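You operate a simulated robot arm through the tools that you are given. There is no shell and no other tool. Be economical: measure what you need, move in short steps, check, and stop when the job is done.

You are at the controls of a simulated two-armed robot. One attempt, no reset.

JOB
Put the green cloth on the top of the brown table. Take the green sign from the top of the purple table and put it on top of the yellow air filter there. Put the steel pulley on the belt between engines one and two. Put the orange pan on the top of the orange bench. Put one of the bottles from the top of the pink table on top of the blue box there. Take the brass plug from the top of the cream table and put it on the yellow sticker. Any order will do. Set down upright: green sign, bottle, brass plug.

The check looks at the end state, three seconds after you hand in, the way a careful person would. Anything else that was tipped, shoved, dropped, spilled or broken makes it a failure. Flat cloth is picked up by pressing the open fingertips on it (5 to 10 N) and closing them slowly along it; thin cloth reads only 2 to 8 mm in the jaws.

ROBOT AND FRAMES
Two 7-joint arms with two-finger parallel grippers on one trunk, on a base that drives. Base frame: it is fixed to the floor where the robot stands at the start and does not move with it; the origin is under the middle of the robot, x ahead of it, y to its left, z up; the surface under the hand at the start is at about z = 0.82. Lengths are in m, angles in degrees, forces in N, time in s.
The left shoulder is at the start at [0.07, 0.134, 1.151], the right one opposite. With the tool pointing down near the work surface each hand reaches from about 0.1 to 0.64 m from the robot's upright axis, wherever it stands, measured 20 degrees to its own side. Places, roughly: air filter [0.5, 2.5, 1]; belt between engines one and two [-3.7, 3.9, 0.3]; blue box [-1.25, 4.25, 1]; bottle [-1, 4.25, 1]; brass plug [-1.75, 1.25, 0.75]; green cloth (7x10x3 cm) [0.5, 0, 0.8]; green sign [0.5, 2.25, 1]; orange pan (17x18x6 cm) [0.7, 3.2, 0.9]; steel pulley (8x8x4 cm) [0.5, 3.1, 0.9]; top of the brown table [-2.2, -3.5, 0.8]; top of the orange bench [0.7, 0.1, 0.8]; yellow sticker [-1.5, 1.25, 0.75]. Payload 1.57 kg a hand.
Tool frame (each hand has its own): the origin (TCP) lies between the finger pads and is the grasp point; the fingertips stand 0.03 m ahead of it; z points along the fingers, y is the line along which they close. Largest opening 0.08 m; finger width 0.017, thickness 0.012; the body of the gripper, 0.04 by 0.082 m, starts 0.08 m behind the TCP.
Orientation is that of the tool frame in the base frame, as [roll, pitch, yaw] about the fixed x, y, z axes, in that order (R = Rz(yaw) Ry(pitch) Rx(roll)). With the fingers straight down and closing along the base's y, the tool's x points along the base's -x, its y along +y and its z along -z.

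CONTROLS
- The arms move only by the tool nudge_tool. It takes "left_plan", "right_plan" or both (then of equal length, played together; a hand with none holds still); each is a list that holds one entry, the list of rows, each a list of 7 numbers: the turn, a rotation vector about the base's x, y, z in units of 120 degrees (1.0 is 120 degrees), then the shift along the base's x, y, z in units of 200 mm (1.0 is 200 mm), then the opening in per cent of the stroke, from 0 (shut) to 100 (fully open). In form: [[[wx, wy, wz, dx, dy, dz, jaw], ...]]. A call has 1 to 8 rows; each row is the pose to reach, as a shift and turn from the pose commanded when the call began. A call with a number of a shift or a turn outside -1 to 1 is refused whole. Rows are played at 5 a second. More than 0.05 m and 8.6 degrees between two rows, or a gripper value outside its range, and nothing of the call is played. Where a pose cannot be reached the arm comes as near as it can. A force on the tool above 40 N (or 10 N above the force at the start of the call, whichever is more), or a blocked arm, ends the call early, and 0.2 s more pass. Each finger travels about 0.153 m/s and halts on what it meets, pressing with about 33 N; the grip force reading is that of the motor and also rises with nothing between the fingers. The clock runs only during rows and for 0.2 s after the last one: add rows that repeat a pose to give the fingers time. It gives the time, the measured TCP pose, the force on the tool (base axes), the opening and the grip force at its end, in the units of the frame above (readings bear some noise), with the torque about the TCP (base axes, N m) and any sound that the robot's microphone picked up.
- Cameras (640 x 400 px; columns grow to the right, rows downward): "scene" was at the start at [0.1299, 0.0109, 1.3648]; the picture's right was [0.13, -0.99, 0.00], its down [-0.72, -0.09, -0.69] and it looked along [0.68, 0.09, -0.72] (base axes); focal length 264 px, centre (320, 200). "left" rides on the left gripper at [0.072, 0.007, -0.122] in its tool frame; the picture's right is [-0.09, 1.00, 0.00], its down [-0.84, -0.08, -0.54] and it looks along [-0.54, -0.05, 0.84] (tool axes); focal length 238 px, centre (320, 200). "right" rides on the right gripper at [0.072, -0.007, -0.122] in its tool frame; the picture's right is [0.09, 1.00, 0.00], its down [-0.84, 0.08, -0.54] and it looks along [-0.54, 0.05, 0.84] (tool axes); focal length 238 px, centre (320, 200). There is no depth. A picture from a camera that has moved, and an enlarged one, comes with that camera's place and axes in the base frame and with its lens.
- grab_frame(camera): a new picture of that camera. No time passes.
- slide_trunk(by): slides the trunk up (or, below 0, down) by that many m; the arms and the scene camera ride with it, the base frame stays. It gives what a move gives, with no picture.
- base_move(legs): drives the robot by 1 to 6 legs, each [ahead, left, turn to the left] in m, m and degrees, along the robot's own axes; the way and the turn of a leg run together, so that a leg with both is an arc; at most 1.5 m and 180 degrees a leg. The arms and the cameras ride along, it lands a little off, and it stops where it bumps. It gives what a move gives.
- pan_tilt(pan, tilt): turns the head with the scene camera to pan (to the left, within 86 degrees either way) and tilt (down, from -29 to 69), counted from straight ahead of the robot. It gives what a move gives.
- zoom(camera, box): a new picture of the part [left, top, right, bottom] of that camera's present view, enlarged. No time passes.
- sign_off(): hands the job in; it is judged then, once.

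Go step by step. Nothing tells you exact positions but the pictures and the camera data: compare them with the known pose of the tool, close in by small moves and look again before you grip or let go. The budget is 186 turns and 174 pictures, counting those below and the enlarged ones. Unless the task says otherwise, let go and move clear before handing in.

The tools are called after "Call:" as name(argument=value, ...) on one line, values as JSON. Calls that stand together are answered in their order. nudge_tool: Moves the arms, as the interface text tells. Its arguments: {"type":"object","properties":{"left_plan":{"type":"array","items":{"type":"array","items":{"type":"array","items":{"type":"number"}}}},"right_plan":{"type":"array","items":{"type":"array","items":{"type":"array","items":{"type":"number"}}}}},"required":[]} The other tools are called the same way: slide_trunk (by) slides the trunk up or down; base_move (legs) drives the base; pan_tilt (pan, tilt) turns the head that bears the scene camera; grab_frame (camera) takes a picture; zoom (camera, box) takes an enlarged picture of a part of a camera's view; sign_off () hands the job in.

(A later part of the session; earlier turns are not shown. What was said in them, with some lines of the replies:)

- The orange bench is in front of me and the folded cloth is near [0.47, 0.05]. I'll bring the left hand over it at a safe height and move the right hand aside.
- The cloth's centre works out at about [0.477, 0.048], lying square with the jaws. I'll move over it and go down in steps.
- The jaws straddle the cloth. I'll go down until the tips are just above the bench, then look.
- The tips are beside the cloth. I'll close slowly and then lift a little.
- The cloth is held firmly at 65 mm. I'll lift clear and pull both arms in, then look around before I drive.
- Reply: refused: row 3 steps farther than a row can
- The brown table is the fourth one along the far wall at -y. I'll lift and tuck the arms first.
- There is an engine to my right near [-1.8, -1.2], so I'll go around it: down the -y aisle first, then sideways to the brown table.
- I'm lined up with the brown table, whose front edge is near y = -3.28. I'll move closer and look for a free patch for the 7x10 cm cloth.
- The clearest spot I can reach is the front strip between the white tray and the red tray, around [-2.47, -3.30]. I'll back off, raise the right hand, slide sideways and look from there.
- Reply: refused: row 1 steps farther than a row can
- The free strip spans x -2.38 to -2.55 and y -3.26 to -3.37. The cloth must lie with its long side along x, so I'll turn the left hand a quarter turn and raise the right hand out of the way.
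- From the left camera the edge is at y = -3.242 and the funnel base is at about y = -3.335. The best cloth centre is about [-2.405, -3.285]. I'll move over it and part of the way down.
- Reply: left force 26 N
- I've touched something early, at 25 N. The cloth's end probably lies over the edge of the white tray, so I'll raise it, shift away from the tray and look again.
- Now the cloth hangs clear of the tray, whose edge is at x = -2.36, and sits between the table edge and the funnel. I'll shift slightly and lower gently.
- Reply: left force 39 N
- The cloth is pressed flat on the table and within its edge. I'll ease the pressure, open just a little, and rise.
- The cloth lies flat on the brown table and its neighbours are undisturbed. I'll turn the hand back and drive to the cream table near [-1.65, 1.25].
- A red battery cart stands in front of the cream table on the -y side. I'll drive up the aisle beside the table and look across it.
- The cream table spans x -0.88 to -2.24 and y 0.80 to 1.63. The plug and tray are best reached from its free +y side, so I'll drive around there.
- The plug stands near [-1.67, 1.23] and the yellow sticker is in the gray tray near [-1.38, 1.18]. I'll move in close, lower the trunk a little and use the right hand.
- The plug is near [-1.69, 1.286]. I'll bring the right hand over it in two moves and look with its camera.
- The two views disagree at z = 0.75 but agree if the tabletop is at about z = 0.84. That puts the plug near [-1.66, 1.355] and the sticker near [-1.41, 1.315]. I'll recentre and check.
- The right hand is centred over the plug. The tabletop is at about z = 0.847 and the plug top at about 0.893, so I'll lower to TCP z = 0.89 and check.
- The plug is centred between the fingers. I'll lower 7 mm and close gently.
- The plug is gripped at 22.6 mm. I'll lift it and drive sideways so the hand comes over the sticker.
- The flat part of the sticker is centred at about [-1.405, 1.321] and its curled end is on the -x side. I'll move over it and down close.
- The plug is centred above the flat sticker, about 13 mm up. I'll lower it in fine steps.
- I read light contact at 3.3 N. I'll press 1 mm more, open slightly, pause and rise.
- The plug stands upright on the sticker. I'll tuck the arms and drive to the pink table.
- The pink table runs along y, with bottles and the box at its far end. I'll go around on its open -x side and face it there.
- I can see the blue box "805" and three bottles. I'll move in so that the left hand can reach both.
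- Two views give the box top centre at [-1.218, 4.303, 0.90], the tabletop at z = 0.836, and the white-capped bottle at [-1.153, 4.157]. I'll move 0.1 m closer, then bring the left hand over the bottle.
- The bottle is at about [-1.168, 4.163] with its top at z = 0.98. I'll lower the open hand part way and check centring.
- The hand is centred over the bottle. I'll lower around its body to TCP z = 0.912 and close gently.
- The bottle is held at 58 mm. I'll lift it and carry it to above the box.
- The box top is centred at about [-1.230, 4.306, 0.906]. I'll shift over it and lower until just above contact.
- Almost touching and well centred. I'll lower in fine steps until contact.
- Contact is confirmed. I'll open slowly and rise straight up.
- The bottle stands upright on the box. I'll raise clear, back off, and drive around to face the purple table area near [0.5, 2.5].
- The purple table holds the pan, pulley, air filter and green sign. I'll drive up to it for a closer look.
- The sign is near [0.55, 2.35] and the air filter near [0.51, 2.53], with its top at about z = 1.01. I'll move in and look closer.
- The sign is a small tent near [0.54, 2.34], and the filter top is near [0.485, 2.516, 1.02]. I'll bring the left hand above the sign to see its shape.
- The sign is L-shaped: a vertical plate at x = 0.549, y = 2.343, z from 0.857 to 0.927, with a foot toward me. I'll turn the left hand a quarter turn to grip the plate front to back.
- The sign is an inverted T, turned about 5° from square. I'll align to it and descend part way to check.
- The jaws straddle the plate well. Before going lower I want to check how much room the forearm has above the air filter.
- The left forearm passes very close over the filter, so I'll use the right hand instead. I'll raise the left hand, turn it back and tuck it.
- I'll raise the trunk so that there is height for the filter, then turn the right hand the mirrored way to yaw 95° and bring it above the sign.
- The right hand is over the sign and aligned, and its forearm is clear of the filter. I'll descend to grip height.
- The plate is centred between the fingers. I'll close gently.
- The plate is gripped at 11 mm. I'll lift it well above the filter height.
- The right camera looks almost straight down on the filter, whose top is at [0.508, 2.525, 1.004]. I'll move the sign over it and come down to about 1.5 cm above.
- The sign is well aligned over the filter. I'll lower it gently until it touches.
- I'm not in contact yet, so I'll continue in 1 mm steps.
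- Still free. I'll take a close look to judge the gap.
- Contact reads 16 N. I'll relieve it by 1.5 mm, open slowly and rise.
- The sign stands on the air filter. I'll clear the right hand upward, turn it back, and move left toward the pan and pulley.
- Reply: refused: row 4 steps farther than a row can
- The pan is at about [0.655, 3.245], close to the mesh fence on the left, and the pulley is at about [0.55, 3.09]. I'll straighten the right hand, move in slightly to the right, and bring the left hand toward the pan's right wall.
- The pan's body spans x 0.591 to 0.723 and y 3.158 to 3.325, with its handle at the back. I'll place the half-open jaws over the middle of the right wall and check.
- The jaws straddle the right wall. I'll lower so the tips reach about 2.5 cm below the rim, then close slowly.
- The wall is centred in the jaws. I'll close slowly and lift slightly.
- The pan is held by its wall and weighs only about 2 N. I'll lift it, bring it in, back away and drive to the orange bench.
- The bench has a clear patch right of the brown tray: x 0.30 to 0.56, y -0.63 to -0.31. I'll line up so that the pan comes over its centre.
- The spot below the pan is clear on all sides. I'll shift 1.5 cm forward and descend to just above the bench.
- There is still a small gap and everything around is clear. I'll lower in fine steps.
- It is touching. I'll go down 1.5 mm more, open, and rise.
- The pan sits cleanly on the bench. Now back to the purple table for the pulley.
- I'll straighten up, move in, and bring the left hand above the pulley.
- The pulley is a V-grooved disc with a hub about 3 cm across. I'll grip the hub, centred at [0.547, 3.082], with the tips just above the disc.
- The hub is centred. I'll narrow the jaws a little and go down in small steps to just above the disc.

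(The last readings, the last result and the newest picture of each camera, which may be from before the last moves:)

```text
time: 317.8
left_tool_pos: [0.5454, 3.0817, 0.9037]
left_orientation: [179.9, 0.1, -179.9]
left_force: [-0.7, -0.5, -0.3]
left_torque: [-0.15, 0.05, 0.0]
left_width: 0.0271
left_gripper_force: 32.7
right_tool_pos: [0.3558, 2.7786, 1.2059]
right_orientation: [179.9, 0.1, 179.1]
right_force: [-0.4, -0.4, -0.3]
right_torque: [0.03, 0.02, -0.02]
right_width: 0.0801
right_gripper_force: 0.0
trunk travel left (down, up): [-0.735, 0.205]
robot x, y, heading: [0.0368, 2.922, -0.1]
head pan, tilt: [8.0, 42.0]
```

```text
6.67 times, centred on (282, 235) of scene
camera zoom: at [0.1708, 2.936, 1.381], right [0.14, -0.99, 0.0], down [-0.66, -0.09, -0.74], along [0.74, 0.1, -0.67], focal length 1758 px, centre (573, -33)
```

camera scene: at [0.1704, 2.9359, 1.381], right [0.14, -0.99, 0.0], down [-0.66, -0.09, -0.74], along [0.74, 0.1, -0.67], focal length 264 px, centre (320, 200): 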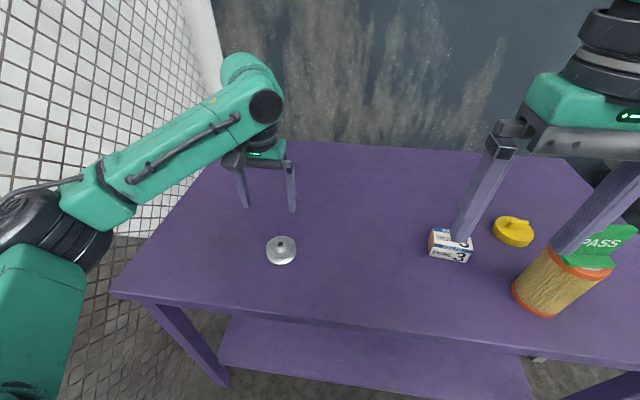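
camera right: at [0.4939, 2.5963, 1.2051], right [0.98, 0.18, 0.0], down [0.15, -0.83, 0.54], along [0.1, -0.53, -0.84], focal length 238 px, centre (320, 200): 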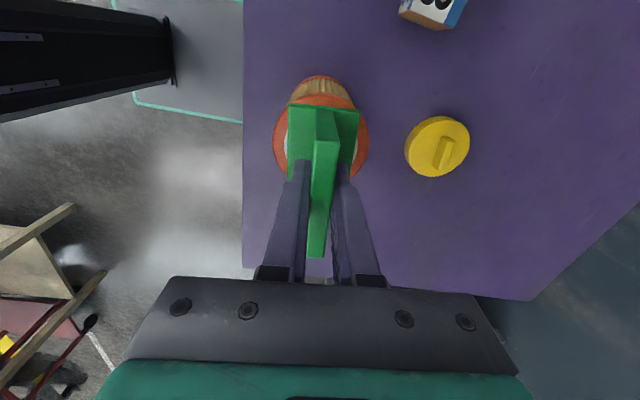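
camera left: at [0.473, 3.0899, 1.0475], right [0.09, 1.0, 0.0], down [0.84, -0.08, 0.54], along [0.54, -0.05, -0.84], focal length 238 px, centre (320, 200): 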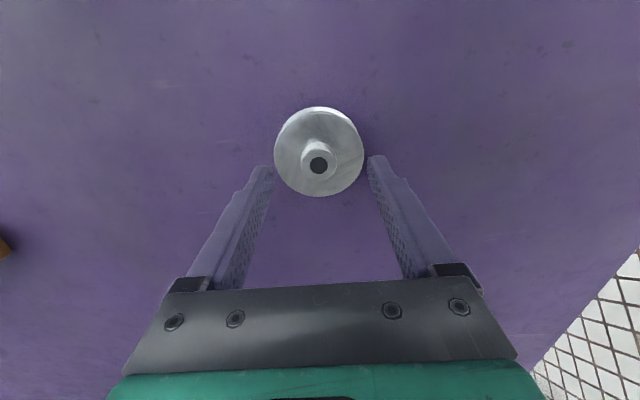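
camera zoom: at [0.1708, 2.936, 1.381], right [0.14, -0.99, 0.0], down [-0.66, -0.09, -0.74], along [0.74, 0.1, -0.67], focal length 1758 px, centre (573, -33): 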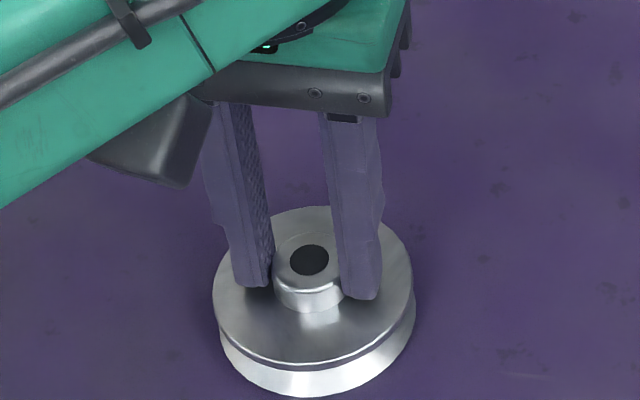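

The hub is gripped at 27 mm. I'll lift and check that it hangs level.

Call:
nudge_tool(left_plan=[[[0, 0, 0, 0, 0, 0.05, 0], [0, 0, 0, 0, 0, 0.15, 0], [0, 0, 0, 0, 0, 0.3, 0], [0, 0, 0, 0, 0, 0.5, 0], [0, 0, 0, 0, 0, 0.7, 0], [0, 0, 0, -0.2, 0, 0.8, 0], [0, 0, 0, -0.4, 0, 0.8, 0], [0, 0, 0, -0.6, 0, 0.8, 0]]])

Call:
grab_frame(camera="left")

```text
time: 319.6
left_tool_pos: [0.424, 3.0817, 1.065]
left_orientation: [179.9, 0.1, -180.0]
left_force: [0.1, -0.1, -2.8]
left_torque: [0.01, -0.02, 0.01]
left_width: 0.0272
left_gripper_force: 33.2
right_tool_pos: [0.3545, 2.7789, 1.2068]
right_orientation: [-180.0, 0.2, 179.2]
right_force: [-0.2, -0.2, 0.3]
right_torque: [0.01, -0.04, 0.01]
right_width: 0.08
right_gripper_force: 0.0
trunk travel left (down, up): [-0.735, 0.205]
robot x, y, heading: [0.0407, 2.9233, -0.3]
head pan, tilt: [8.0, 42.0]
```

```text
63 pictures are left
camera left: at [0.3518, 3.0894, 1.1854], right [0.09, 1.0, 0.0], down [0.84, -0.08, 0.54], along [0.54, -0.05, -0.84], focal length 238 px, centre (320, 200)
```

left: 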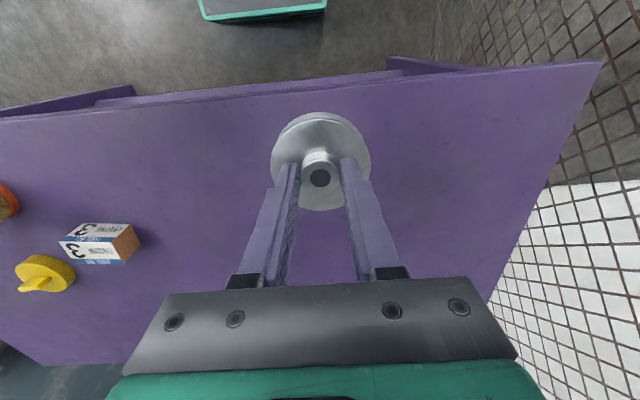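

The pulley hangs level. I'll drive around to the engine rail, stopping at about x = -2 to look.

Call:
base_move(legs=[[-0.55, 0, 0], [0, -0.6, 0], [0, 0, 180], [1.5, 0, 0], [0, -1.4, 0]])

Call:
pan_tilt(pan=0, tilt=25)

Call:
grab_frame(camera="scene")

```text
time: 346.5
left_tool_pos: [-2.1832, 3.8649, 1.0646]
left_orientation: [-180.0, 0.0, -9.0]
left_force: [1.6, 0.3, -3.0]
left_torque: [0.01, 0.0, -0.01]
left_width: 0.0271
left_gripper_force: 33.1
right_tool_pos: [-2.065, 4.1547, 1.2069]
right_orientation: [180.0, 0.1, -10.0]
right_force: [-0.4, 0.2, -0.4]
right_torque: [0.04, -0.01, 0.0]
right_width: 0.08
right_gripper_force: 0.1
trunk travel left (down, up): [-0.735, 0.205]
robot x, y, heading: [-1.7762, 3.9594, 170.8]
head pan, tilt: [8.0, 42.0]
```

```text
time: 347.3
left_tool_pos: [-2.1838, 3.866, 1.0652]
left_orientation: [180.0, 0.1, -9.1]
left_force: [-0.7, 0.1, -3.7]
left_torque: [-0.04, 0.01, 0.02]
left_width: 0.0268
left_gripper_force: 32.6
right_tool_pos: [-2.0652, 4.1553, 1.207]
right_orientation: [179.9, 0.0, -10.0]
right_force: [0.2, -0.3, 0.6]
right_torque: [0.0, -0.03, 0.04]
right_width: 0.0798
right_gripper_force: 0.0
trunk travel left (down, up): [-0.735, 0.205]
robot x, y, heading: [-1.7733, 3.9626, 170.8]
head pan, tilt: [0.0, 25.0]
```

```text
62 pictures are left
camera scene: at [-1.9158, 3.9841, 1.4071], right [0.16, 0.99, 0.0], down [0.42, -0.07, -0.91], along [-0.89, 0.15, -0.42], focal length 264 px, centre (320, 200)
```

scene: 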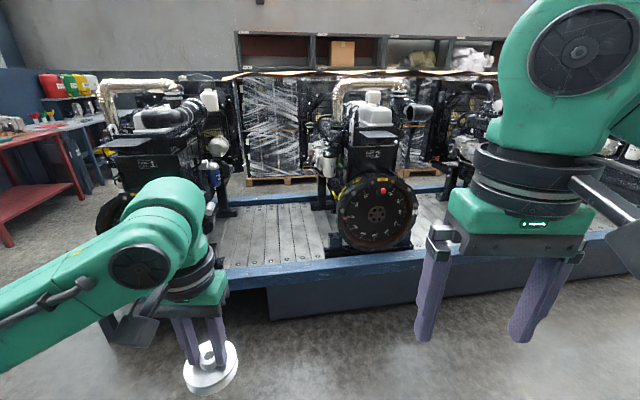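

I see slatted belt between the left and middle engines at about [-3.75, 3.93, 0.3], which matches the hint. I'll zoom in to confirm the engine numbers and check the belt.

Call:
zoom(camera="scene", box=[80, 70, 460, 300])

```text
1.68 times, centred on (270, 185) of scene
camera zoom: at [-1.9158, 3.9841, 1.4071], right [0.16, 0.99, 0.0], down [0.42, -0.07, -0.91], along [-0.89, 0.15, -0.42], focal length 444 px, centre (404, 225)
```

zoom: 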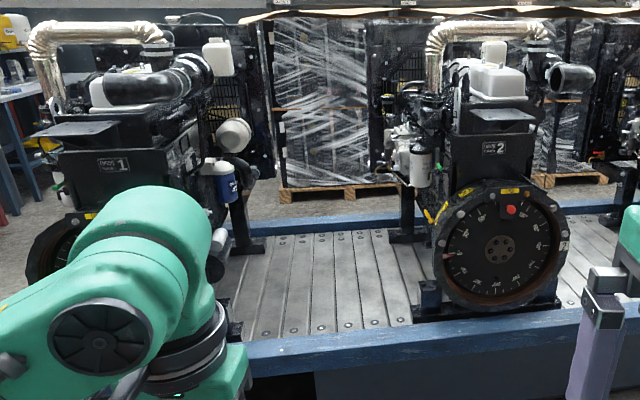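

The engine labels 1 and 2 are confirmed. The belt between them spans y 3.6 to 4.2, and I'll aim for about [-3.44, 3.91]. First I'll tuck the right hand, then square up and approach.

Call:
nudge_tool(right_plan=[[[0, 0, 0, 0.2, -0.03, 0, 100], [0, 0, 0, 0.4, -0.06, 0, 100], [0, 0, 0, 0.5, -0.08, 0, 100], [0, 0, 0, 0.5, -0.08, 0, 100]]])

Call:
base_move(legs=[[0, 0, 9.2], [0.8, 0, 0]])

Call:
pan_tilt(pan=0, tilt=40)

Call:
grab_frame(camera="scene")

```text
time: 348.3
left_tool_pos: [-2.1831, 3.8644, 1.0647]
left_orientation: [179.9, 0.0, -9.1]
left_force: [-0.2, -0.6, -3.6]
left_torque: [0.01, -0.06, -0.03]
left_width: 0.0269
left_gripper_force: 33.4
right_tool_pos: [-1.9646, 4.1392, 1.2063]
right_orientation: [179.9, 0.1, -10.1]
right_force: [-0.5, -0.6, -0.7]
right_torque: [0.03, 0.01, 0.01]
right_width: 0.08
right_gripper_force: 0.1
trunk travel left (down, up): [-0.735, 0.205]
robot x, y, heading: [-1.7745, 3.9604, 171.0]
head pan, tilt: [0.0, 25.0]
```

```text
time: 353.3
left_tool_pos: [-2.9765, 3.8181, 1.0649]
left_orientation: [-179.9, 0.1, -0.7]
left_force: [-0.1, -0.4, -3.4]
left_torque: [-0.05, 0.0, -0.01]
left_width: 0.0268
left_gripper_force: 33.3
right_tool_pos: [-2.8005, 4.1176, 1.2067]
right_orientation: [179.9, 0.2, -1.7]
right_force: [0.2, 0.0, 0.3]
right_torque: [-0.01, -0.01, 0.02]
right_width: 0.0798
right_gripper_force: 0.1
trunk travel left (down, up): [-0.735, 0.205]
robot x, y, heading: [-2.5835, 3.9715, 179.2]
head pan, tilt: [0.0, 25.0]
```

```text
time: 354.1
left_tool_pos: [-2.9777, 3.8165, 1.0647]
left_orientation: [179.9, 0.0, -0.7]
left_force: [-0.6, 0.8, -4.2]
left_torque: [0.0, -0.01, 0.02]
left_width: 0.0268
left_gripper_force: 32.5
right_tool_pos: [-2.8012, 4.1185, 1.2059]
right_orientation: [179.9, 0.0, -1.6]
right_force: [0.0, 0.2, 0.0]
right_torque: [-0.04, 0.01, 0.0]
right_width: 0.08
right_gripper_force: 0.0
trunk travel left (down, up): [-0.735, 0.205]
robot x, y, heading: [-2.5838, 3.9684, 179.1]
head pan, tilt: [0.0, 40.0]
```

```text
60 pictures are left
camera scene: at [-2.7233, 3.9719, 1.3839], right [0.02, 1.0, 0.0], down [0.64, -0.01, -0.77], along [-0.77, 0.01, -0.64], focal length 264 px, centre (320, 200)
```

scene: 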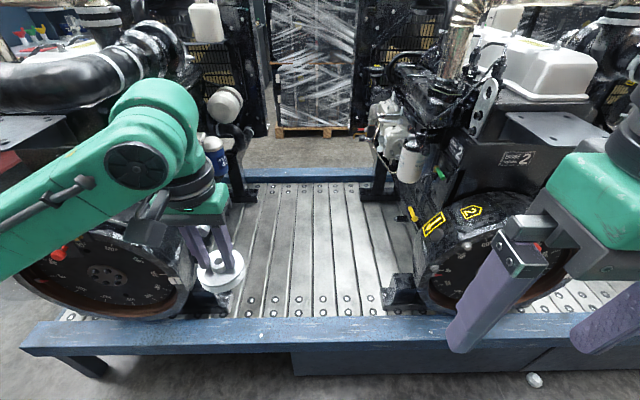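

The belt starts at x = -3.24 and its middle is at about y = 3.91. I'll raise the right hand, shift a little right, lower the trunk here in free space, and look again.

Call:
nudge_tool(right_plan=[[[0, 0, 0, 0, 0, 0.2, 100], [0, 0, 0, 0, 0, 0.4, 100], [0, 0, 0, 0, 0, 0.6, 100], [0, 0, 0, 0, 0, 0.7, 100]]])

Call:
base_move(legs=[[0, -0.07, 0.8]])

Call:
slide_trunk(by=-0.45)

Call:
grab_frame(camera="scene")

```text
time: 355.1
left_tool_pos: [-2.9771, 3.8161, 1.0654]
left_orientation: [180.0, 0.1, -0.7]
left_force: [0.8, 0.9, -3.6]
left_torque: [0.05, -0.04, 0.02]
left_width: 0.0267
left_gripper_force: 33.4
right_tool_pos: [-2.8119, 4.0858, 1.2964]
right_orientation: [179.9, 0.2, -1.7]
right_force: [0.4, -0.5, 0.4]
right_torque: [-0.01, 0.02, 0.0]
right_width: 0.0797
right_gripper_force: 0.0
right hand out of reach, approached as far as the arm can: row 2, 3, 4
trunk travel left (down, up): [-0.735, 0.205]
robot x, y, heading: [-2.5869, 3.9706, 178.9]
head pan, tilt: [0.0, 40.0]
```

```text
time: 356.1
left_tool_pos: [-2.974, 3.876, 1.0631]
left_orientation: [-179.7, -0.1, 0.1]
left_force: [0.3, 0.3, -2.9]
left_torque: [0.03, -0.03, 0.04]
left_width: 0.0269
left_gripper_force: 32.8
right_tool_pos: [-2.8134, 4.1474, 1.2967]
right_orientation: [-179.9, 0.0, -0.7]
right_force: [0.8, 0.0, -0.5]
right_torque: [0.04, -0.02, 0.03]
right_width: 0.08
right_gripper_force: 0.1
trunk travel left (down, up): [-0.735, 0.205]
robot x, y, heading: [-2.5875, 4.0397, 179.7]
head pan, tilt: [0.0, 40.0]
```

```text
refused: -0.45 is not a number from -0.4 to 0.4
```

```text
59 pictures are left
camera scene: at [-2.7226, 4.0335, 1.3838], right [0.0, 1.0, 0.0], down [0.64, 0.0, -0.77], along [-0.77, 0.0, -0.64], focal length 264 px, centre (320, 200)
```

scene: 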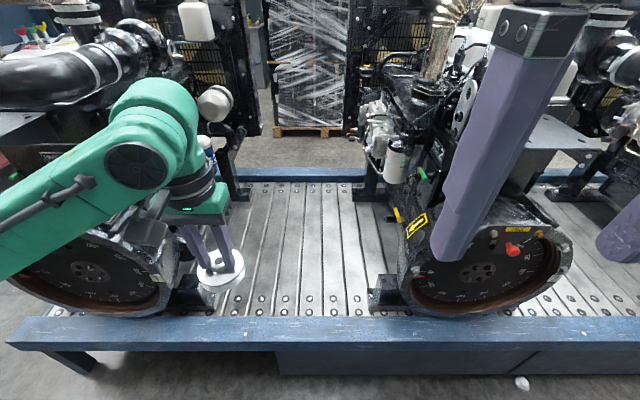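

I'll lower the trunk 0.4 m here, then drive forward 0.2 m.

Call:
slide_trunk(by=-0.4)

Call:
base_move(legs=[[0.2, 0, 0]])

Call:
grab_frame(camera="scene")

Call:
grab_frame(camera="left")

```text
time: 359.9
left_tool_pos: [-2.9743, 3.879, 0.6639]
left_orientation: [-180.0, 0.0, 0.0]
left_force: [0.8, -0.6, -3.4]
left_torque: [0.03, -0.02, -0.02]
left_width: 0.0266
left_gripper_force: 32.6
right_tool_pos: [-2.8132, 4.1518, 0.8959]
right_orientation: [179.8, 0.2, -0.8]
right_force: [-0.3, 0.7, -0.4]
right_torque: [0.0, -0.02, 0.01]
right_width: 0.0799
right_gripper_force: 0.0
trunk travel left (down, up): [-0.335, 0.605]
robot x, y, heading: [-2.5837, 4.0396, 179.8]
head pan, tilt: [0.0, 40.0]
```

```text
time: 361.5
left_tool_pos: [-3.1743, 3.8794, 0.6638]
left_orientation: [180.0, 0.0, 0.1]
left_force: [-0.2, 0.5, -3.9]
left_torque: [0.0, 0.02, 0.02]
left_width: 0.0268
left_gripper_force: 33.0
right_tool_pos: [-3.0132, 4.1534, 0.8966]
right_orientation: [179.9, 0.1, -0.7]
right_force: [0.2, -0.3, -0.4]
right_torque: [0.02, -0.04, 0.03]
right_width: 0.0802
right_gripper_force: 0.0
trunk travel left (down, up): [-0.335, 0.605]
robot x, y, heading: [-2.7868, 4.0374, 180.0]
head pan, tilt: [0.0, 40.0]
```

```text
58 pictures are left
camera scene: at [-2.9223, 4.0397, 0.9837], right [0.0, 1.0, 0.0], down [0.64, 0.0, -0.77], along [-0.77, 0.0, -0.64], focal length 264 px, centre (320, 200)
```

scene: 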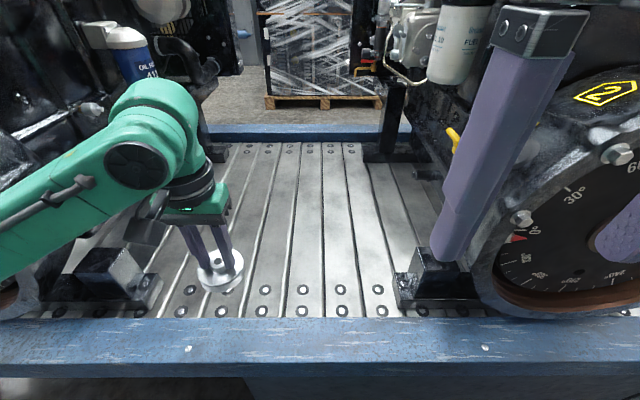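

```text
57 pictures are left
camera left: at [-3.1026, 3.8746, 0.7848], right [-0.09, -1.0, 0.0], down [-0.84, 0.08, 0.54], along [-0.54, 0.05, -0.84], focal length 238 px, centre (320, 200)
```

left: 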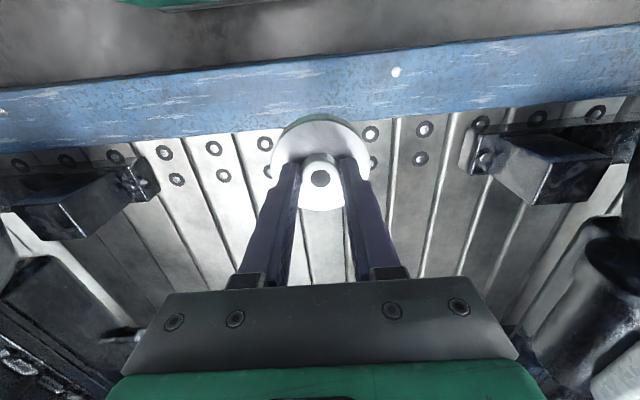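

The belt surface is at about z = 0.39. The left forearm would come near engine 1's flywheel, so I'll turn the base about 15° left and shift right to keep the elbow away.

Call:
base_move(legs=[[0, -0.1, 0], [0, 0, 15]])

Call:
grab_frame(camera="scene")

Call:
grab_frame(camera="left")

Call:
grab_frame(camera="right")

```text
time: 363.6
left_tool_pos: [-3.1192, 3.8863, 0.6647]
left_orientation: [180.0, -0.2, 15.2]
left_force: [-0.8, 0.2, -3.0]
left_torque: [0.02, 0.0, -0.01]
left_width: 0.0266
left_gripper_force: 32.7
right_tool_pos: [-3.0347, 4.1906, 0.8971]
right_orientation: [179.9, 0.2, 14.2]
right_force: [-0.1, -0.2, 0.0]
right_torque: [-0.03, 0.01, -0.01]
right_width: 0.08
right_gripper_force: 0.0
trunk travel left (down, up): [-0.335, 0.605]
robot x, y, heading: [-2.7886, 4.1413, -165.2]
head pan, tilt: [0.0, 40.0]
```

```text
56 pictures are left
camera scene: at [-2.9167, 4.1053, 0.9839], right [-0.26, 0.97, 0.0], down [0.62, 0.17, -0.77], along [-0.74, -0.2, -0.64], focal length 264 px, centre (320, 200)
```

scene: 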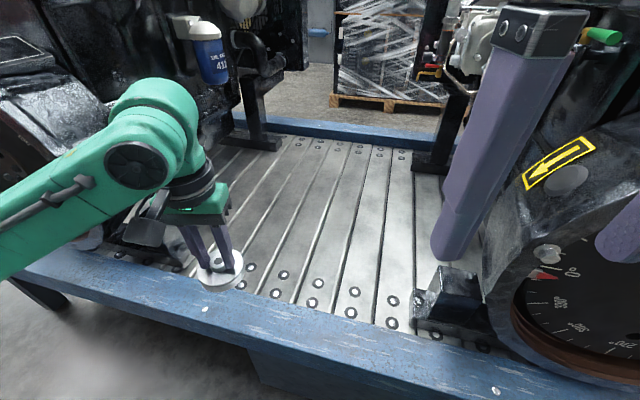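

```text
55 pictures are left
camera left: at [-3.0479, 3.8988, 0.785], right [0.17, -0.98, 0.0], down [-0.83, -0.14, 0.54], along [-0.53, -0.09, -0.84], focal length 238 px, centre (320, 200)
```

left: 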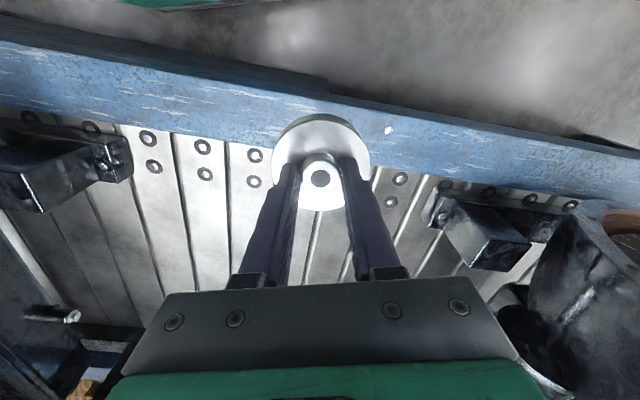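

```text
54 pictures are left
camera right: at [-2.9661, 4.2139, 1.0184], right [0.34, -0.94, 0.0], down [-0.79, -0.28, 0.54], along [-0.51, -0.18, -0.84], focal length 238 px, centre (320, 200)
```

right: 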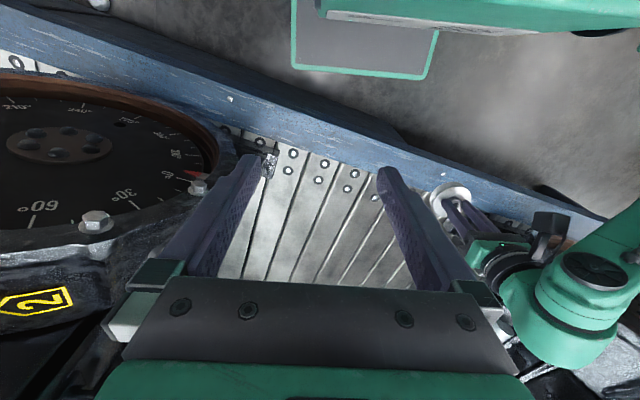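

The elbow now has more room. I'll extend toward [-3.35, 3.96] at the present height, moving away from engine 1, and check.

Call:
nudge_tool(left_plan=[[[0, 0, 0, -0.1, 0.12, 0, 0], [0, 0, 0, -0.25, 0.25, 0, 0], [0, 0, 0, -0.42, 0.37, 0, 0], [0, 0, 0, -0.6, 0.37, 0, 0], [0, 0, 0, -0.8, 0.37, 0, 0], [0, 0, 0, -1.0, 0.37, 0, 0], [0, 0, 0, -1.0, 0.37, 0, 0]]])

Call:
grab_frame(camera="scene")

Call:
grab_frame(camera="left")

```text
time: 365.1
left_tool_pos: [-3.3185, 3.9593, 0.666]
left_orientation: [179.9, 0.0, 15.1]
left_force: [0.3, -0.3, -3.0]
left_torque: [0.01, -0.01, -0.01]
left_width: 0.0266
left_gripper_force: 33.2
right_tool_pos: [-3.0336, 4.1908, 0.8964]
right_orientation: [179.9, 0.2, 14.3]
right_force: [-0.6, -0.2, 0.5]
right_torque: [0.01, 0.02, 0.0]
right_width: 0.0801
right_gripper_force: 0.0
trunk travel left (down, up): [-0.335, 0.605]
robot x, y, heading: [-2.7871, 4.1393, -165.0]
head pan, tilt: [0.0, 40.0]
```

```text
53 pictures are left
camera scene: at [-2.9168, 4.1052, 0.9838], right [-0.26, 0.97, 0.0], down [0.62, 0.17, -0.77], along [-0.74, -0.2, -0.64], focal length 264 px, centre (320, 200)
```

scene: 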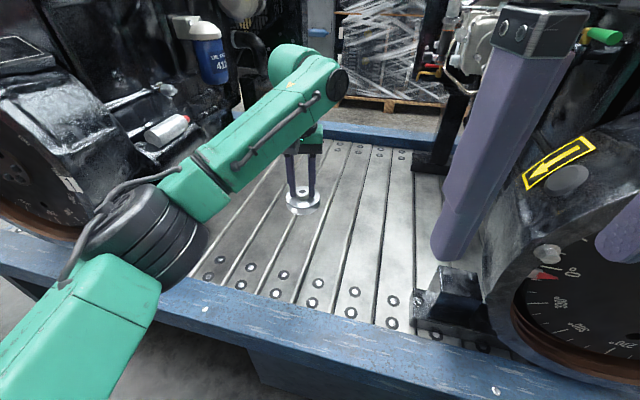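

```text
52 pictures are left
camera left: at [-3.2472, 3.9731, 0.7861], right [0.17, -0.99, 0.0], down [-0.83, -0.14, 0.54], along [-0.53, -0.09, -0.84], focal length 238 px, centre (320, 200)
```

left: 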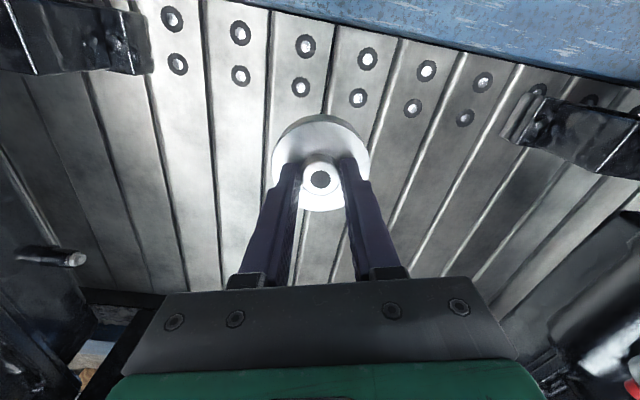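

The elbow is at about [-3.06, 3.87], well clear of the flywheel. I'll extend another 3 cm and lower straight down with the trunk.

Call:
nudge_tool(left_plan=[[[0, 0, 0, -0.15, 0, 0, 0], [0, 0, 0, -0.15, 0, 0, 0]]])

Call:
slide_trunk(by=-0.17)

Call:
grab_frame(camera="scene")

Call:
grab_frame(camera="left")

```text
time: 365.8
left_tool_pos: [-3.3386, 3.9594, 0.6654]
left_orientation: [180.0, 0.1, 15.3]
left_force: [-0.7, 0.4, -3.8]
left_torque: [0.0, -0.04, -0.01]
left_width: 0.0265
left_gripper_force: 33.2
left hand out of reach, approached as far as the arm can: row 1, 2
right_tool_pos: [-3.0339, 4.1903, 0.8971]
right_orientation: [179.9, 0.1, 14.2]
right_force: [-0.3, 0.5, 0.2]
right_torque: [0.0, -0.03, -0.01]
right_width: 0.08
right_gripper_force: 0.1
trunk travel left (down, up): [-0.335, 0.605]
robot x, y, heading: [-2.787, 4.1408, -165.0]
head pan, tilt: [0.0, 40.0]
```

```text
time: 367.7
left_tool_pos: [-3.338, 3.9602, 0.4958]
left_orientation: [179.9, 0.2, 15.2]
left_force: [-0.2, 0.2, -4.2]
left_torque: [0.0, -0.04, -0.01]
left_width: 0.0268
left_gripper_force: 32.9
right_tool_pos: [-3.0344, 4.1895, 0.725]
right_orientation: [179.9, 0.2, 14.2]
right_force: [0.0, 0.6, 0.5]
right_torque: [-0.01, 0.04, 0.02]
right_width: 0.0801
right_gripper_force: 0.0
trunk travel left (down, up): [-0.165, 0.775]
robot x, y, heading: [-2.7826, 4.1374, -165.3]
head pan, tilt: [0.0, 40.0]
```

```text
51 pictures are left
camera scene: at [-2.9168, 4.1056, 0.8139], right [-0.26, 0.97, 0.0], down [0.62, 0.17, -0.77], along [-0.74, -0.2, -0.64], focal length 264 px, centre (320, 200)
```

scene: 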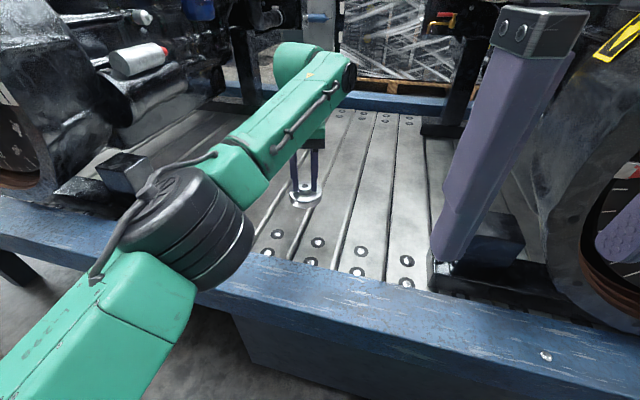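

```text
50 pictures are left
camera left: at [-3.2672, 3.9728, 0.6158], right [0.17, -0.98, 0.0], down [-0.83, -0.14, 0.54], along [-0.53, -0.09, -0.84], focal length 238 px, centre (320, 200)
```

left: 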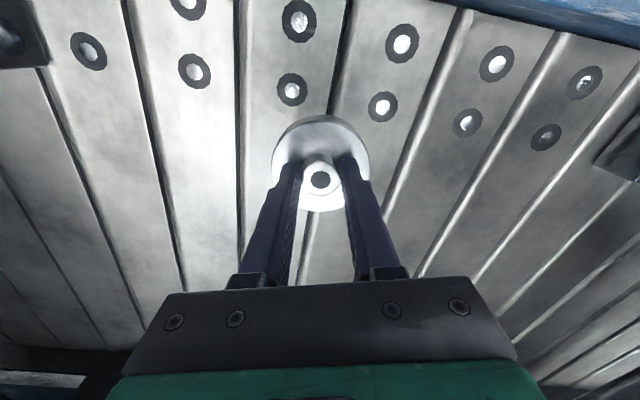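

I'm close above the belt. I'll shift 9 mm so the pulley sits between the bolt heads, then lower with the arm.

Call:
nudge_tool(left_plan=[[[0, 0, 0, 0.04, -0.045, -0.05, 0], [0, 0, 0, 0.04, -0.045, -0.1, 0], [0, 0, 0, 0.04, -0.045, -0.15, 0], [0, 0, 0, 0.04, -0.045, -0.18, 0], [0, 0, 0, 0.04, -0.045, -0.18, 0]]])

Call:
zoom(camera="scene", box=[230, 120, 390, 240])

Call:
grab_frame(camera="left")

```text
time: 368.9
left_tool_pos: [-3.3301, 3.9506, 0.4592]
left_orientation: [179.9, -0.1, 15.2]
left_force: [0.1, 0.1, -3.3]
left_torque: [-0.02, -0.05, 0.0]
left_width: 0.0264
left_gripper_force: 33.0
right_tool_pos: [-3.0351, 4.1908, 0.7271]
right_orientation: [179.9, 0.2, 14.3]
right_force: [-0.2, 0.3, 0.0]
right_torque: [-0.02, 0.02, 0.0]
right_width: 0.0798
right_gripper_force: 0.0
trunk travel left (down, up): [-0.165, 0.775]
robot x, y, heading: [-2.7832, 4.1404, -165.3]
head pan, tilt: [0.0, 40.0]
```

```text
3.33 times, centred on (310, 180) of scene
camera zoom: at [-2.9169, 4.1056, 0.8138], right [-0.26, 0.97, 0.0], down [0.62, 0.17, -0.77], along [-0.74, -0.2, -0.64], focal length 879 px, centre (353, 267)
```

zoom: 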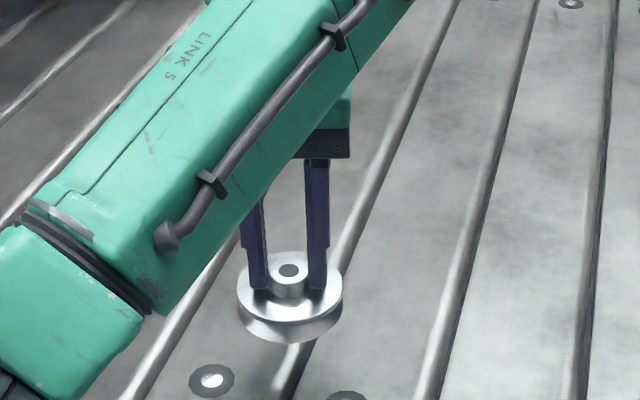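

```text
48 pictures are left
camera left: at [-3.2584, 3.9637, 0.5793], right [0.17, -0.98, 0.0], down [-0.83, -0.14, 0.54], along [-0.53, -0.09, -0.84], focal length 238 px, centre (320, 200)
```

left: 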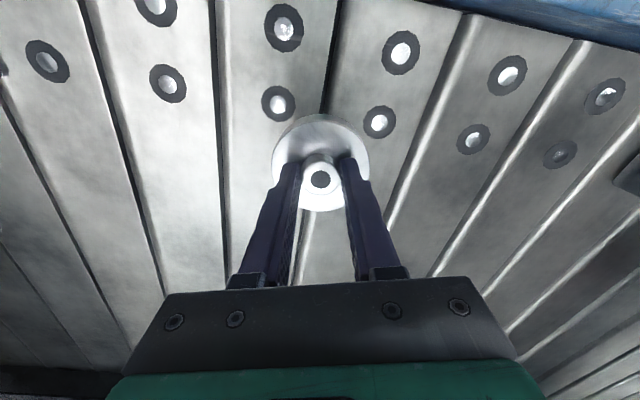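

The pulley is between the two bolts. I'll go 1 cm further in and lower in fine steps.

Call:
nudge_tool(left_plan=[[[0, 0, 0, -0.05, 0, 0, 0], [0, 0, 0, -0.05, 0, -0.03, 0], [0, 0, 0, -0.05, 0, -0.045, 0], [0, 0, 0, -0.05, 0, -0.06, 0], [0, 0, 0, -0.05, 0, -0.06, 0]]])

```text
time: 370.1
left_tool_pos: [-3.3393, 3.9516, 0.4463]
left_orientation: [179.9, 0.0, 15.3]
left_force: [-0.6, 0.6, -3.4]
left_torque: [-0.01, -0.01, 0.0]
left_width: 0.0266
left_gripper_force: 32.8
right_tool_pos: [-3.0348, 4.1912, 0.7261]
right_orientation: [180.0, 0.2, 14.2]
right_force: [0.5, -0.3, 0.3]
right_torque: [0.01, -0.05, 0.02]
right_width: 0.08
right_gripper_force: 0.0
trunk travel left (down, up): [-0.165, 0.775]
robot x, y, heading: [-2.7894, 4.1369, -165.0]
head pan, tilt: [0.0, 40.0]
```

Call:
nudge_tool(left_plan=[[[0, 0, 0, 0, 0, -0.015, 0], [0, 0, 0, 0, 0, -0.03, 0], [0, 0, 0, 0, 0, -0.045, 0], [0, 0, 0, 0, 0, -0.045, 0]]])

Call:
zoom(camera="scene", box=[250, 150, 370, 240])

```text
time: 371.1
left_tool_pos: [-3.3396, 3.9502, 0.4373]
left_orientation: [179.8, 0.1, 15.3]
left_force: [-0.2, -0.3, -3.8]
left_torque: [0.01, -0.01, -0.01]
left_width: 0.0268
left_gripper_force: 33.2
right_tool_pos: [-3.0353, 4.1899, 0.7251]
right_orientation: [179.9, 0.2, 14.3]
right_force: [-0.1, 0.4, -0.2]
right_torque: [0.01, -0.01, -0.02]
right_width: 0.0799
right_gripper_force: 0.1
trunk travel left (down, up): [-0.165, 0.775]
robot x, y, heading: [-2.7809, 4.1394, -165.2]
head pan, tilt: [0.0, 40.0]
```

```text
4.44 times, centred on (310, 195) of scene
camera zoom: at [-2.9169, 4.1056, 0.8138], right [-0.26, 0.97, 0.0], down [0.62, 0.17, -0.77], along [-0.74, -0.2, -0.64], focal length 1172 px, centre (364, 222)
```

zoom: 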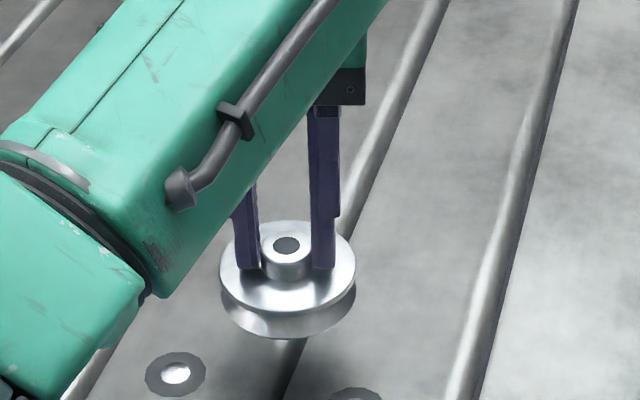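

There's still a small gap. I'll keep lowering in 2 to 3 mm steps.

Call:
nudge_tool(left_plan=[[[0, 0, 0, 0, 0, -0.015, 0], [0, 0, 0, 0, 0, -0.03, 0], [0, 0, 0, 0, 0, -0.04, 0], [0, 0, 0, 0, 0, -0.04, 0]]])

```text
time: 372.1
left_tool_pos: [-3.3394, 3.9497, 0.4301]
left_orientation: [-180.0, 0.0, 15.2]
left_force: [-1.0, 0.0, -3.8]
left_torque: [0.01, -0.03, 0.03]
left_width: 0.0265
left_gripper_force: 33.5
right_tool_pos: [-3.035, 4.1907, 0.7273]
right_orientation: [179.9, 0.2, 14.4]
right_force: [-1.4, 0.0, -0.3]
right_torque: [-0.01, 0.03, -0.03]
right_width: 0.0802
right_gripper_force: 0.1
trunk travel left (down, up): [-0.165, 0.775]
robot x, y, heading: [-2.7853, 4.1406, -165.3]
head pan, tilt: [0.0, 40.0]
```

Call:
nudge_tool(left_plan=[[[0, 0, 0, 0, 0, -0.015, 0], [0, 0, 0, 0, 0, -0.03, 0], [0, 0, 0, 0, 0, -0.04, 0], [0, 0, 0, 0, 0, -0.04, 0]]])

Call:
zoom(camera="scene", box=[250, 150, 370, 240])

```text
time: 373.1
left_tool_pos: [-3.3409, 3.9505, 0.4214]
left_orientation: [179.9, 0.0, 15.3]
left_force: [-0.5, 0.2, -3.2]
left_torque: [0.02, -0.01, 0.02]
left_width: 0.0265
left_gripper_force: 32.6
right_tool_pos: [-3.0344, 4.1902, 0.7257]
right_orientation: [179.8, 0.2, 14.3]
right_force: [-0.5, 0.4, 0.0]
right_torque: [0.04, -0.01, 0.0]
right_width: 0.0801
right_gripper_force: 0.2
trunk travel left (down, up): [-0.165, 0.775]
robot x, y, heading: [-2.7882, 4.1403, -164.9]
head pan, tilt: [0.0, 40.0]
```

```text
4.44 times, centred on (310, 195) of scene
camera zoom: at [-2.9169, 4.1056, 0.8138], right [-0.26, 0.97, 0.0], down [0.62, 0.17, -0.77], along [-0.74, -0.2, -0.64], focal length 1172 px, centre (364, 222)
```

zoom: 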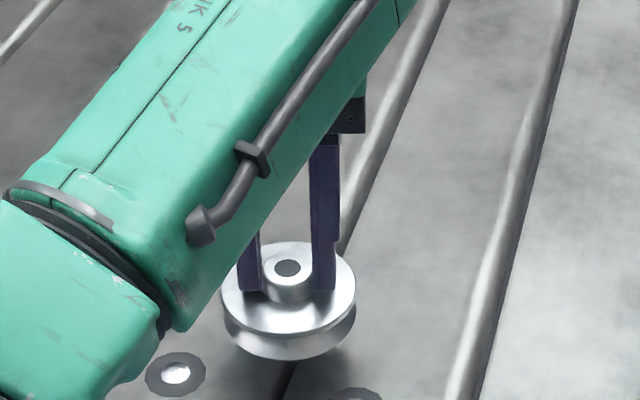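

Triangulating a bolt puts the belt at z = 0.346, so contact should come near TCP z = 0.403. I'll continue down.

Call:
nudge_tool(left_plan=[[[0, 0, 0, 0, 0, -0.03, 0], [0, 0, 0, 0, 0, -0.055, 0], [0, 0, 0, 0, 0, -0.07, 0], [0, 0, 0, 0, 0, -0.07, 0]]])

```text
time: 374.1
left_tool_pos: [-3.3403, 3.9508, 0.4086]
left_orientation: [179.9, 0.1, 15.1]
left_force: [0.2, 0.5, -4.1]
left_torque: [0.02, 0.0, -0.01]
left_width: 0.0266
left_gripper_force: 32.8
right_tool_pos: [-3.0338, 4.1912, 0.7265]
right_orientation: [180.0, 0.3, 14.3]
right_force: [0.2, -0.1, -0.2]
right_torque: [0.0, -0.01, 0.0]
right_width: 0.08
right_gripper_force: 0.1
trunk travel left (down, up): [-0.165, 0.775]
robot x, y, heading: [-2.7888, 4.1375, -165.0]
head pan, tilt: [0.0, 40.0]
```

Call:
nudge_tool(left_plan=[[[0, 0, 0, 0, 0, -0.01, 0], [0, 0, 0, 0, 0, -0.02, 0], [0, 0, 0, 0, 0, -0.03, 0], [0, 0, 0, 0, 0, -0.03, 0]]])

Call:
zoom(camera="scene", box=[250, 150, 370, 240])

```text
time: 375.1
left_tool_pos: [-3.3412, 3.9496, 0.4012]
left_orientation: [-179.9, 0.0, 15.3]
left_force: [-0.1, -0.2, -4.0]
left_torque: [-0.02, 0.0, 0.02]
left_width: 0.0262
left_gripper_force: 33.2
right_tool_pos: [-3.0349, 4.19, 0.7261]
right_orientation: [179.9, 0.2, 14.3]
right_force: [0.8, -0.3, 0.2]
right_torque: [0.01, 0.0, 0.0]
right_width: 0.0799
right_gripper_force: 0.0
trunk travel left (down, up): [-0.165, 0.775]
robot x, y, heading: [-2.7856, 4.1394, -165.2]
head pan, tilt: [0.0, 40.0]
```

```text
4.44 times, centred on (310, 195) of scene
camera zoom: at [-2.9169, 4.1056, 0.8138], right [-0.26, 0.97, 0.0], down [0.62, 0.17, -0.77], along [-0.74, -0.2, -0.64], focal length 1172 px, centre (364, 222)
```

zoom: 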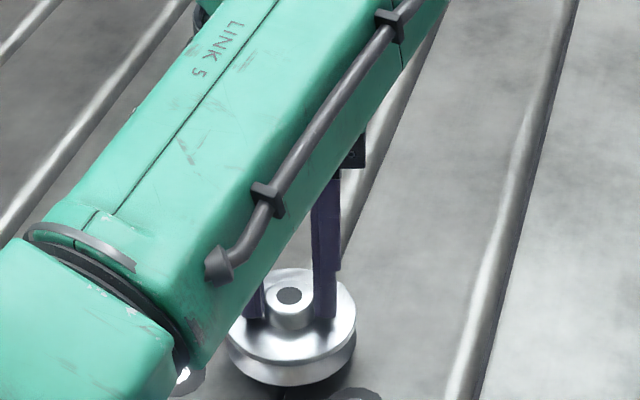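

Call:
nudge_tool(left_plan=[[[0, 0, 0, 0, 0, -0.015, 0], [0, 0, 0, 0, 0, -0.025, 0], [0, 0, 0, 0, 0, -0.035, 0], [0, 0, 0, 0, 0, -0.035, 0]]])

Call:
grab_frame(camera="scene")

```text
time: 376.1
left_tool_pos: [-3.3401, 3.9513, 0.3961]
left_orientation: [180.0, 0.1, 15.2]
left_force: [-0.7, -0.3, -1.4]
left_torque: [0.04, 0.09, -0.02]
left_width: 0.0264
left_gripper_force: 32.4
right_tool_pos: [-3.0338, 4.1911, 0.7269]
right_orientation: [179.9, 0.1, 14.3]
right_force: [-0.2, 0.2, 0.8]
right_torque: [0.03, 0.0, -0.02]
right_width: 0.08
right_gripper_force: 0.0
trunk travel left (down, up): [-0.165, 0.775]
robot x, y, heading: [-2.7841, 4.1395, -165.2]
head pan, tilt: [0.0, 40.0]
```

```text
44 pictures are left
camera scene: at [-2.9166, 4.1057, 0.8139], right [-0.26, 0.97, 0.0], down [0.62, 0.17, -0.77], along [-0.74, -0.2, -0.64], focal length 264 px, centre (320, 200)
```

scene: 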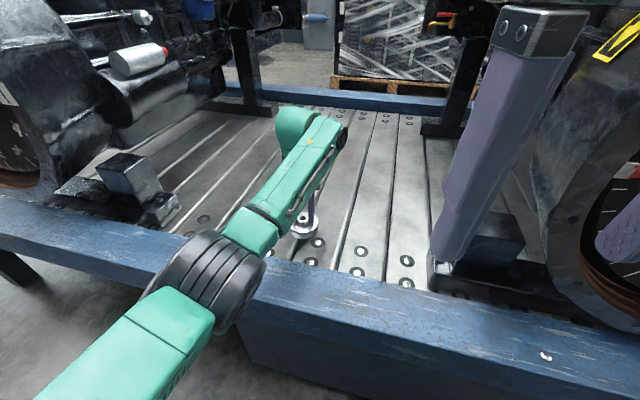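

Contact is starting. I'll go down 2 mm more to seat it.

Call:
nudge_tool(left_plan=[[[0, 0, 0, 0, 0, -0.007, 0], [0, 0, 0, 0, 0, -0.012, 0], [0, 0, 0, 0, 0, -0.012, 0]]])

Call:
zoom(camera="scene", box=[250, 170, 370, 260])

Call:
grab_frame(camera="left")

```text
time: 376.9
left_tool_pos: [-3.3389, 3.9507, 0.3962]
left_orientation: [179.9, 0.4, 15.2]
left_force: [-1.8, -2.7, 17.0]
left_torque: [-0.01, -0.49, -0.14]
left_width: 0.0264
left_gripper_force: 33.1
right_tool_pos: [-3.0323, 4.1913, 0.7268]
right_orientation: [179.8, 0.4, 14.4]
right_force: [0.8, -0.3, -0.5]
right_torque: [0.01, 0.0, -0.01]
right_width: 0.0801
right_gripper_force: 0.0
trunk travel left (down, up): [-0.165, 0.775]
robot x, y, heading: [-2.7857, 4.1377, -165.0]
head pan, tilt: [0.0, 40.0]
```

```text
4.44 times, centred on (310, 215) of scene
camera zoom: at [-2.9148, 4.1062, 0.8145], right [-0.26, 0.97, 0.0], down [0.62, 0.17, -0.77], along [-0.74, -0.2, -0.64], focal length 1172 px, centre (364, 133)
```

zoom: 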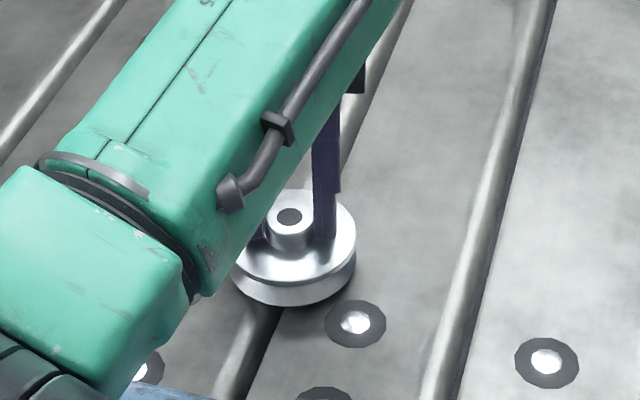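

```text
42 pictures are left
camera left: at [-3.2681, 3.9638, 0.5162], right [0.17, -0.98, 0.0], down [-0.82, -0.14, 0.55], along [-0.54, -0.1, -0.84], focal length 238 px, centre (320, 200)
```

left: 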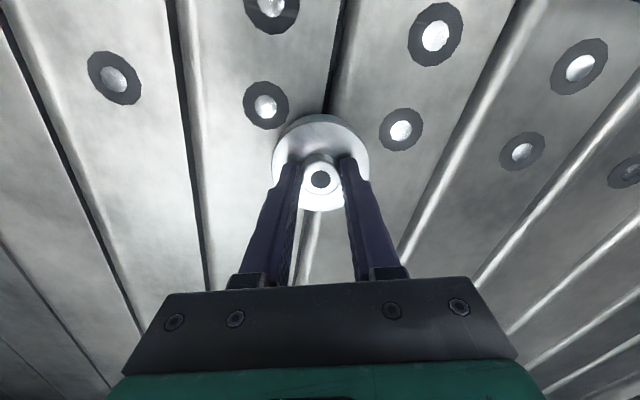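

The pulley is seated on the belt. I'll relieve the pressure slightly, open the fingers and rise.

Call:
nudge_tool(left_plan=[[[0, 0, 0, 0, 0, 0.008, 0], [0, 0, 0, 0, 0, 0.008, 35], [0, 0, 0, 0, 0, 0.008, 45], [0, 0, 0, 0, 0, 0.008, 50], [0, 0, 0, 0, 0, 0.08, 50], [0, 0, 0, 0, 0, 0.25, 50], [0, 0, 0, 0, 0, 0.45, 50], [0, 0, 0, 0, 0, 0.6, 50]]])

Call:
grab_frame(camera="left")

Call:
zoom(camera="scene", box=[230, 150, 390, 270])

```text
time: 378.7
left_tool_pos: [-3.3348, 3.9487, 0.5146]
left_orientation: [-180.0, 0.1, 15.4]
left_force: [-0.1, 0.3, 0.5]
left_torque: [0.02, 0.03, 0.0]
left_width: 0.0403
left_gripper_force: 0.1
left hand out of reach, approached as far as the arm can: row 8
right_tool_pos: [-3.0344, 4.19, 0.7255]
right_orientation: [179.9, 0.2, 14.4]
right_force: [0.0, 0.4, 1.1]
right_torque: [0.0, 0.01, 0.02]
right_width: 0.08
right_gripper_force: 0.0
trunk travel left (down, up): [-0.165, 0.775]
robot x, y, heading: [-2.7871, 4.1381, -165.2]
head pan, tilt: [0.0, 40.0]
```

```text
41 pictures are left
camera left: at [-3.2642, 3.9633, 0.6335], right [0.17, -0.98, 0.0], down [-0.83, -0.15, 0.54], along [-0.54, -0.1, -0.84], focal length 238 px, centre (320, 200)
```

left: 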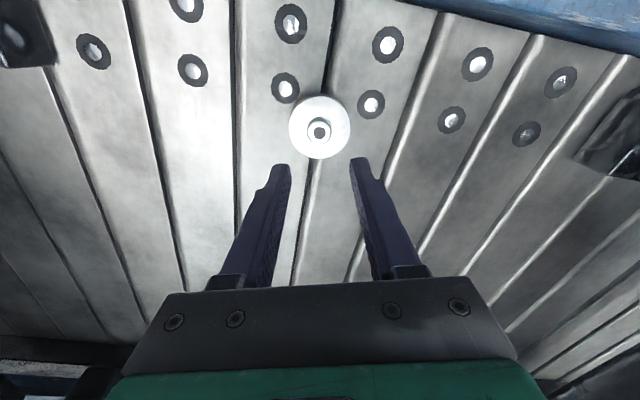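

```text
3.33 times, centred on (310, 210) of scene
camera zoom: at [-2.9165, 4.1057, 0.8138], right [-0.26, 0.97, 0.0], down [0.62, 0.17, -0.77], along [-0.74, -0.2, -0.64], focal length 879 px, centre (353, 167)
```

zoom: 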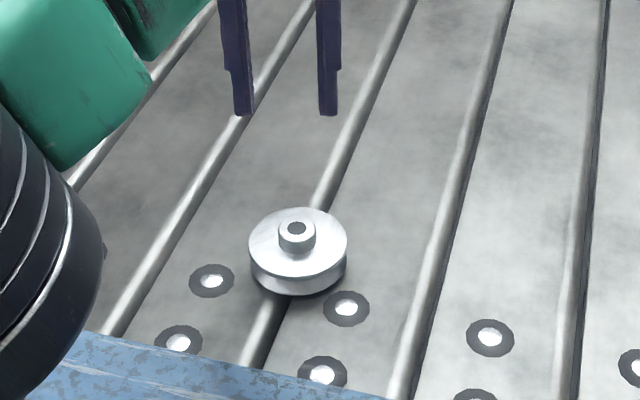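

The pulley rests flat on the belt between engines one and two. I'll raise the trunk, pull the arm in and back away.

Call:
slide_trunk(by=0.3)

Call:
nudge_tool(left_plan=[[[0, 0, 0, 0.2, -0.03, 0, 60], [0, 0, 0, 0.4, -0.06, 0, 80], [0, 0, 0, 0.6, -0.09, 0, 100], [0, 0, 0, 0.8, -0.1, 0, 100], [0, 0, 0, 1.0, -0.1, 0, 100]]])

Call:
base_move(legs=[[-0.4, 0, 0]])

Call:
grab_frame(camera="scene")

```text
time: 381.7
left_tool_pos: [-3.335, 3.9505, 0.8122]
left_orientation: [179.9, 0.2, 15.2]
left_force: [0.2, 0.1, 0.3]
left_torque: [0.03, 0.02, -0.03]
left_width: 0.04
left_gripper_force: 0.1
right_tool_pos: [-3.0339, 4.1906, 1.0261]
right_orientation: [179.9, 0.2, 14.3]
right_force: [0.0, -1.2, -0.8]
right_torque: [0.01, -0.01, -0.01]
right_width: 0.0799
right_gripper_force: 0.0
trunk travel left (down, up): [-0.465, 0.475]
robot x, y, heading: [-2.7837, 4.1395, -165.2]
head pan, tilt: [0.0, 40.0]
```

```text
time: 382.9
left_tool_pos: [-3.3347, 3.9508, 0.8118]
left_orientation: [179.8, 0.1, 15.3]
left_force: [0.0, -0.7, -0.6]
left_torque: [0.01, 0.04, 0.0]
left_width: 0.08
left_gripper_force: 0.1
left hand out of reach, approached as far as the arm can: row 1, 2, 3, 4, 5
right_tool_pos: [-3.0344, 4.1901, 1.0272]
right_orientation: [179.9, 0.2, 14.3]
right_force: [-1.3, -0.2, 0.4]
right_torque: [0.01, 0.03, 0.01]
right_width: 0.0799
right_gripper_force: 0.0
trunk travel left (down, up): [-0.465, 0.475]
robot x, y, heading: [-2.7912, 4.1434, -165.2]
head pan, tilt: [0.0, 40.0]
```

```text
time: 385.4
left_tool_pos: [-2.9517, 4.0544, 0.8125]
left_orientation: [179.9, 0.1, 15.1]
left_force: [-0.2, 0.6, -0.3]
left_torque: [0.03, 0.0, 0.02]
left_width: 0.0799
left_gripper_force: 0.0
right_tool_pos: [-2.6499, 4.2942, 1.0274]
right_orientation: [179.9, 0.1, 14.0]
right_force: [-0.2, 0.1, -0.4]
right_torque: [0.01, 0.04, 0.01]
right_width: 0.0799
right_gripper_force: 0.0
trunk travel left (down, up): [-0.465, 0.475]
robot x, y, heading: [-2.4027, 4.2409, -165.2]
head pan, tilt: [0.0, 40.0]
```

```text
39 pictures are left
camera scene: at [-2.5324, 4.2081, 1.114], right [-0.26, 0.97, 0.0], down [0.62, 0.16, -0.77], along [-0.74, -0.2, -0.64], focal length 264 px, centre (320, 200)
```

scene: 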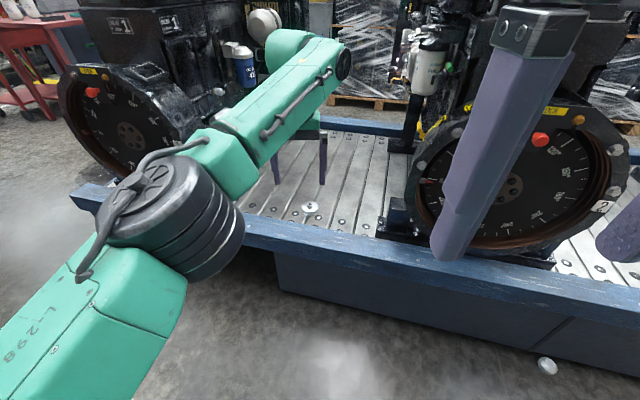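

All six items are in place, and both hands are empty and clear. I'm handing in.

Call:
sign_off()

```text
The job is handed in.
```

I placed all six items and handed the job in. I haven't seen a verdict; each placement below was checked in the pictures right after I let go.

- **Green cloth:** lies flat at the front of the brown table, between the white tray and the red tray. On the first try to set it down it touched something early, probably the tray's edge. I lifted it and moved it clear, and the things around it looked undisturbed afterwards.
- **Green sign:** stands upright on top of the yellow air filter.
- **Steel pulley:** rests flat on the belt between engines one and two.
- **Orange pan:** sits on the orange bench, to the right of the brown tray.
- **Bottle:** the white-capped one stands upright on the blue box.
- **Brass plug:** stands upright on the flat part of the yellow sticker.
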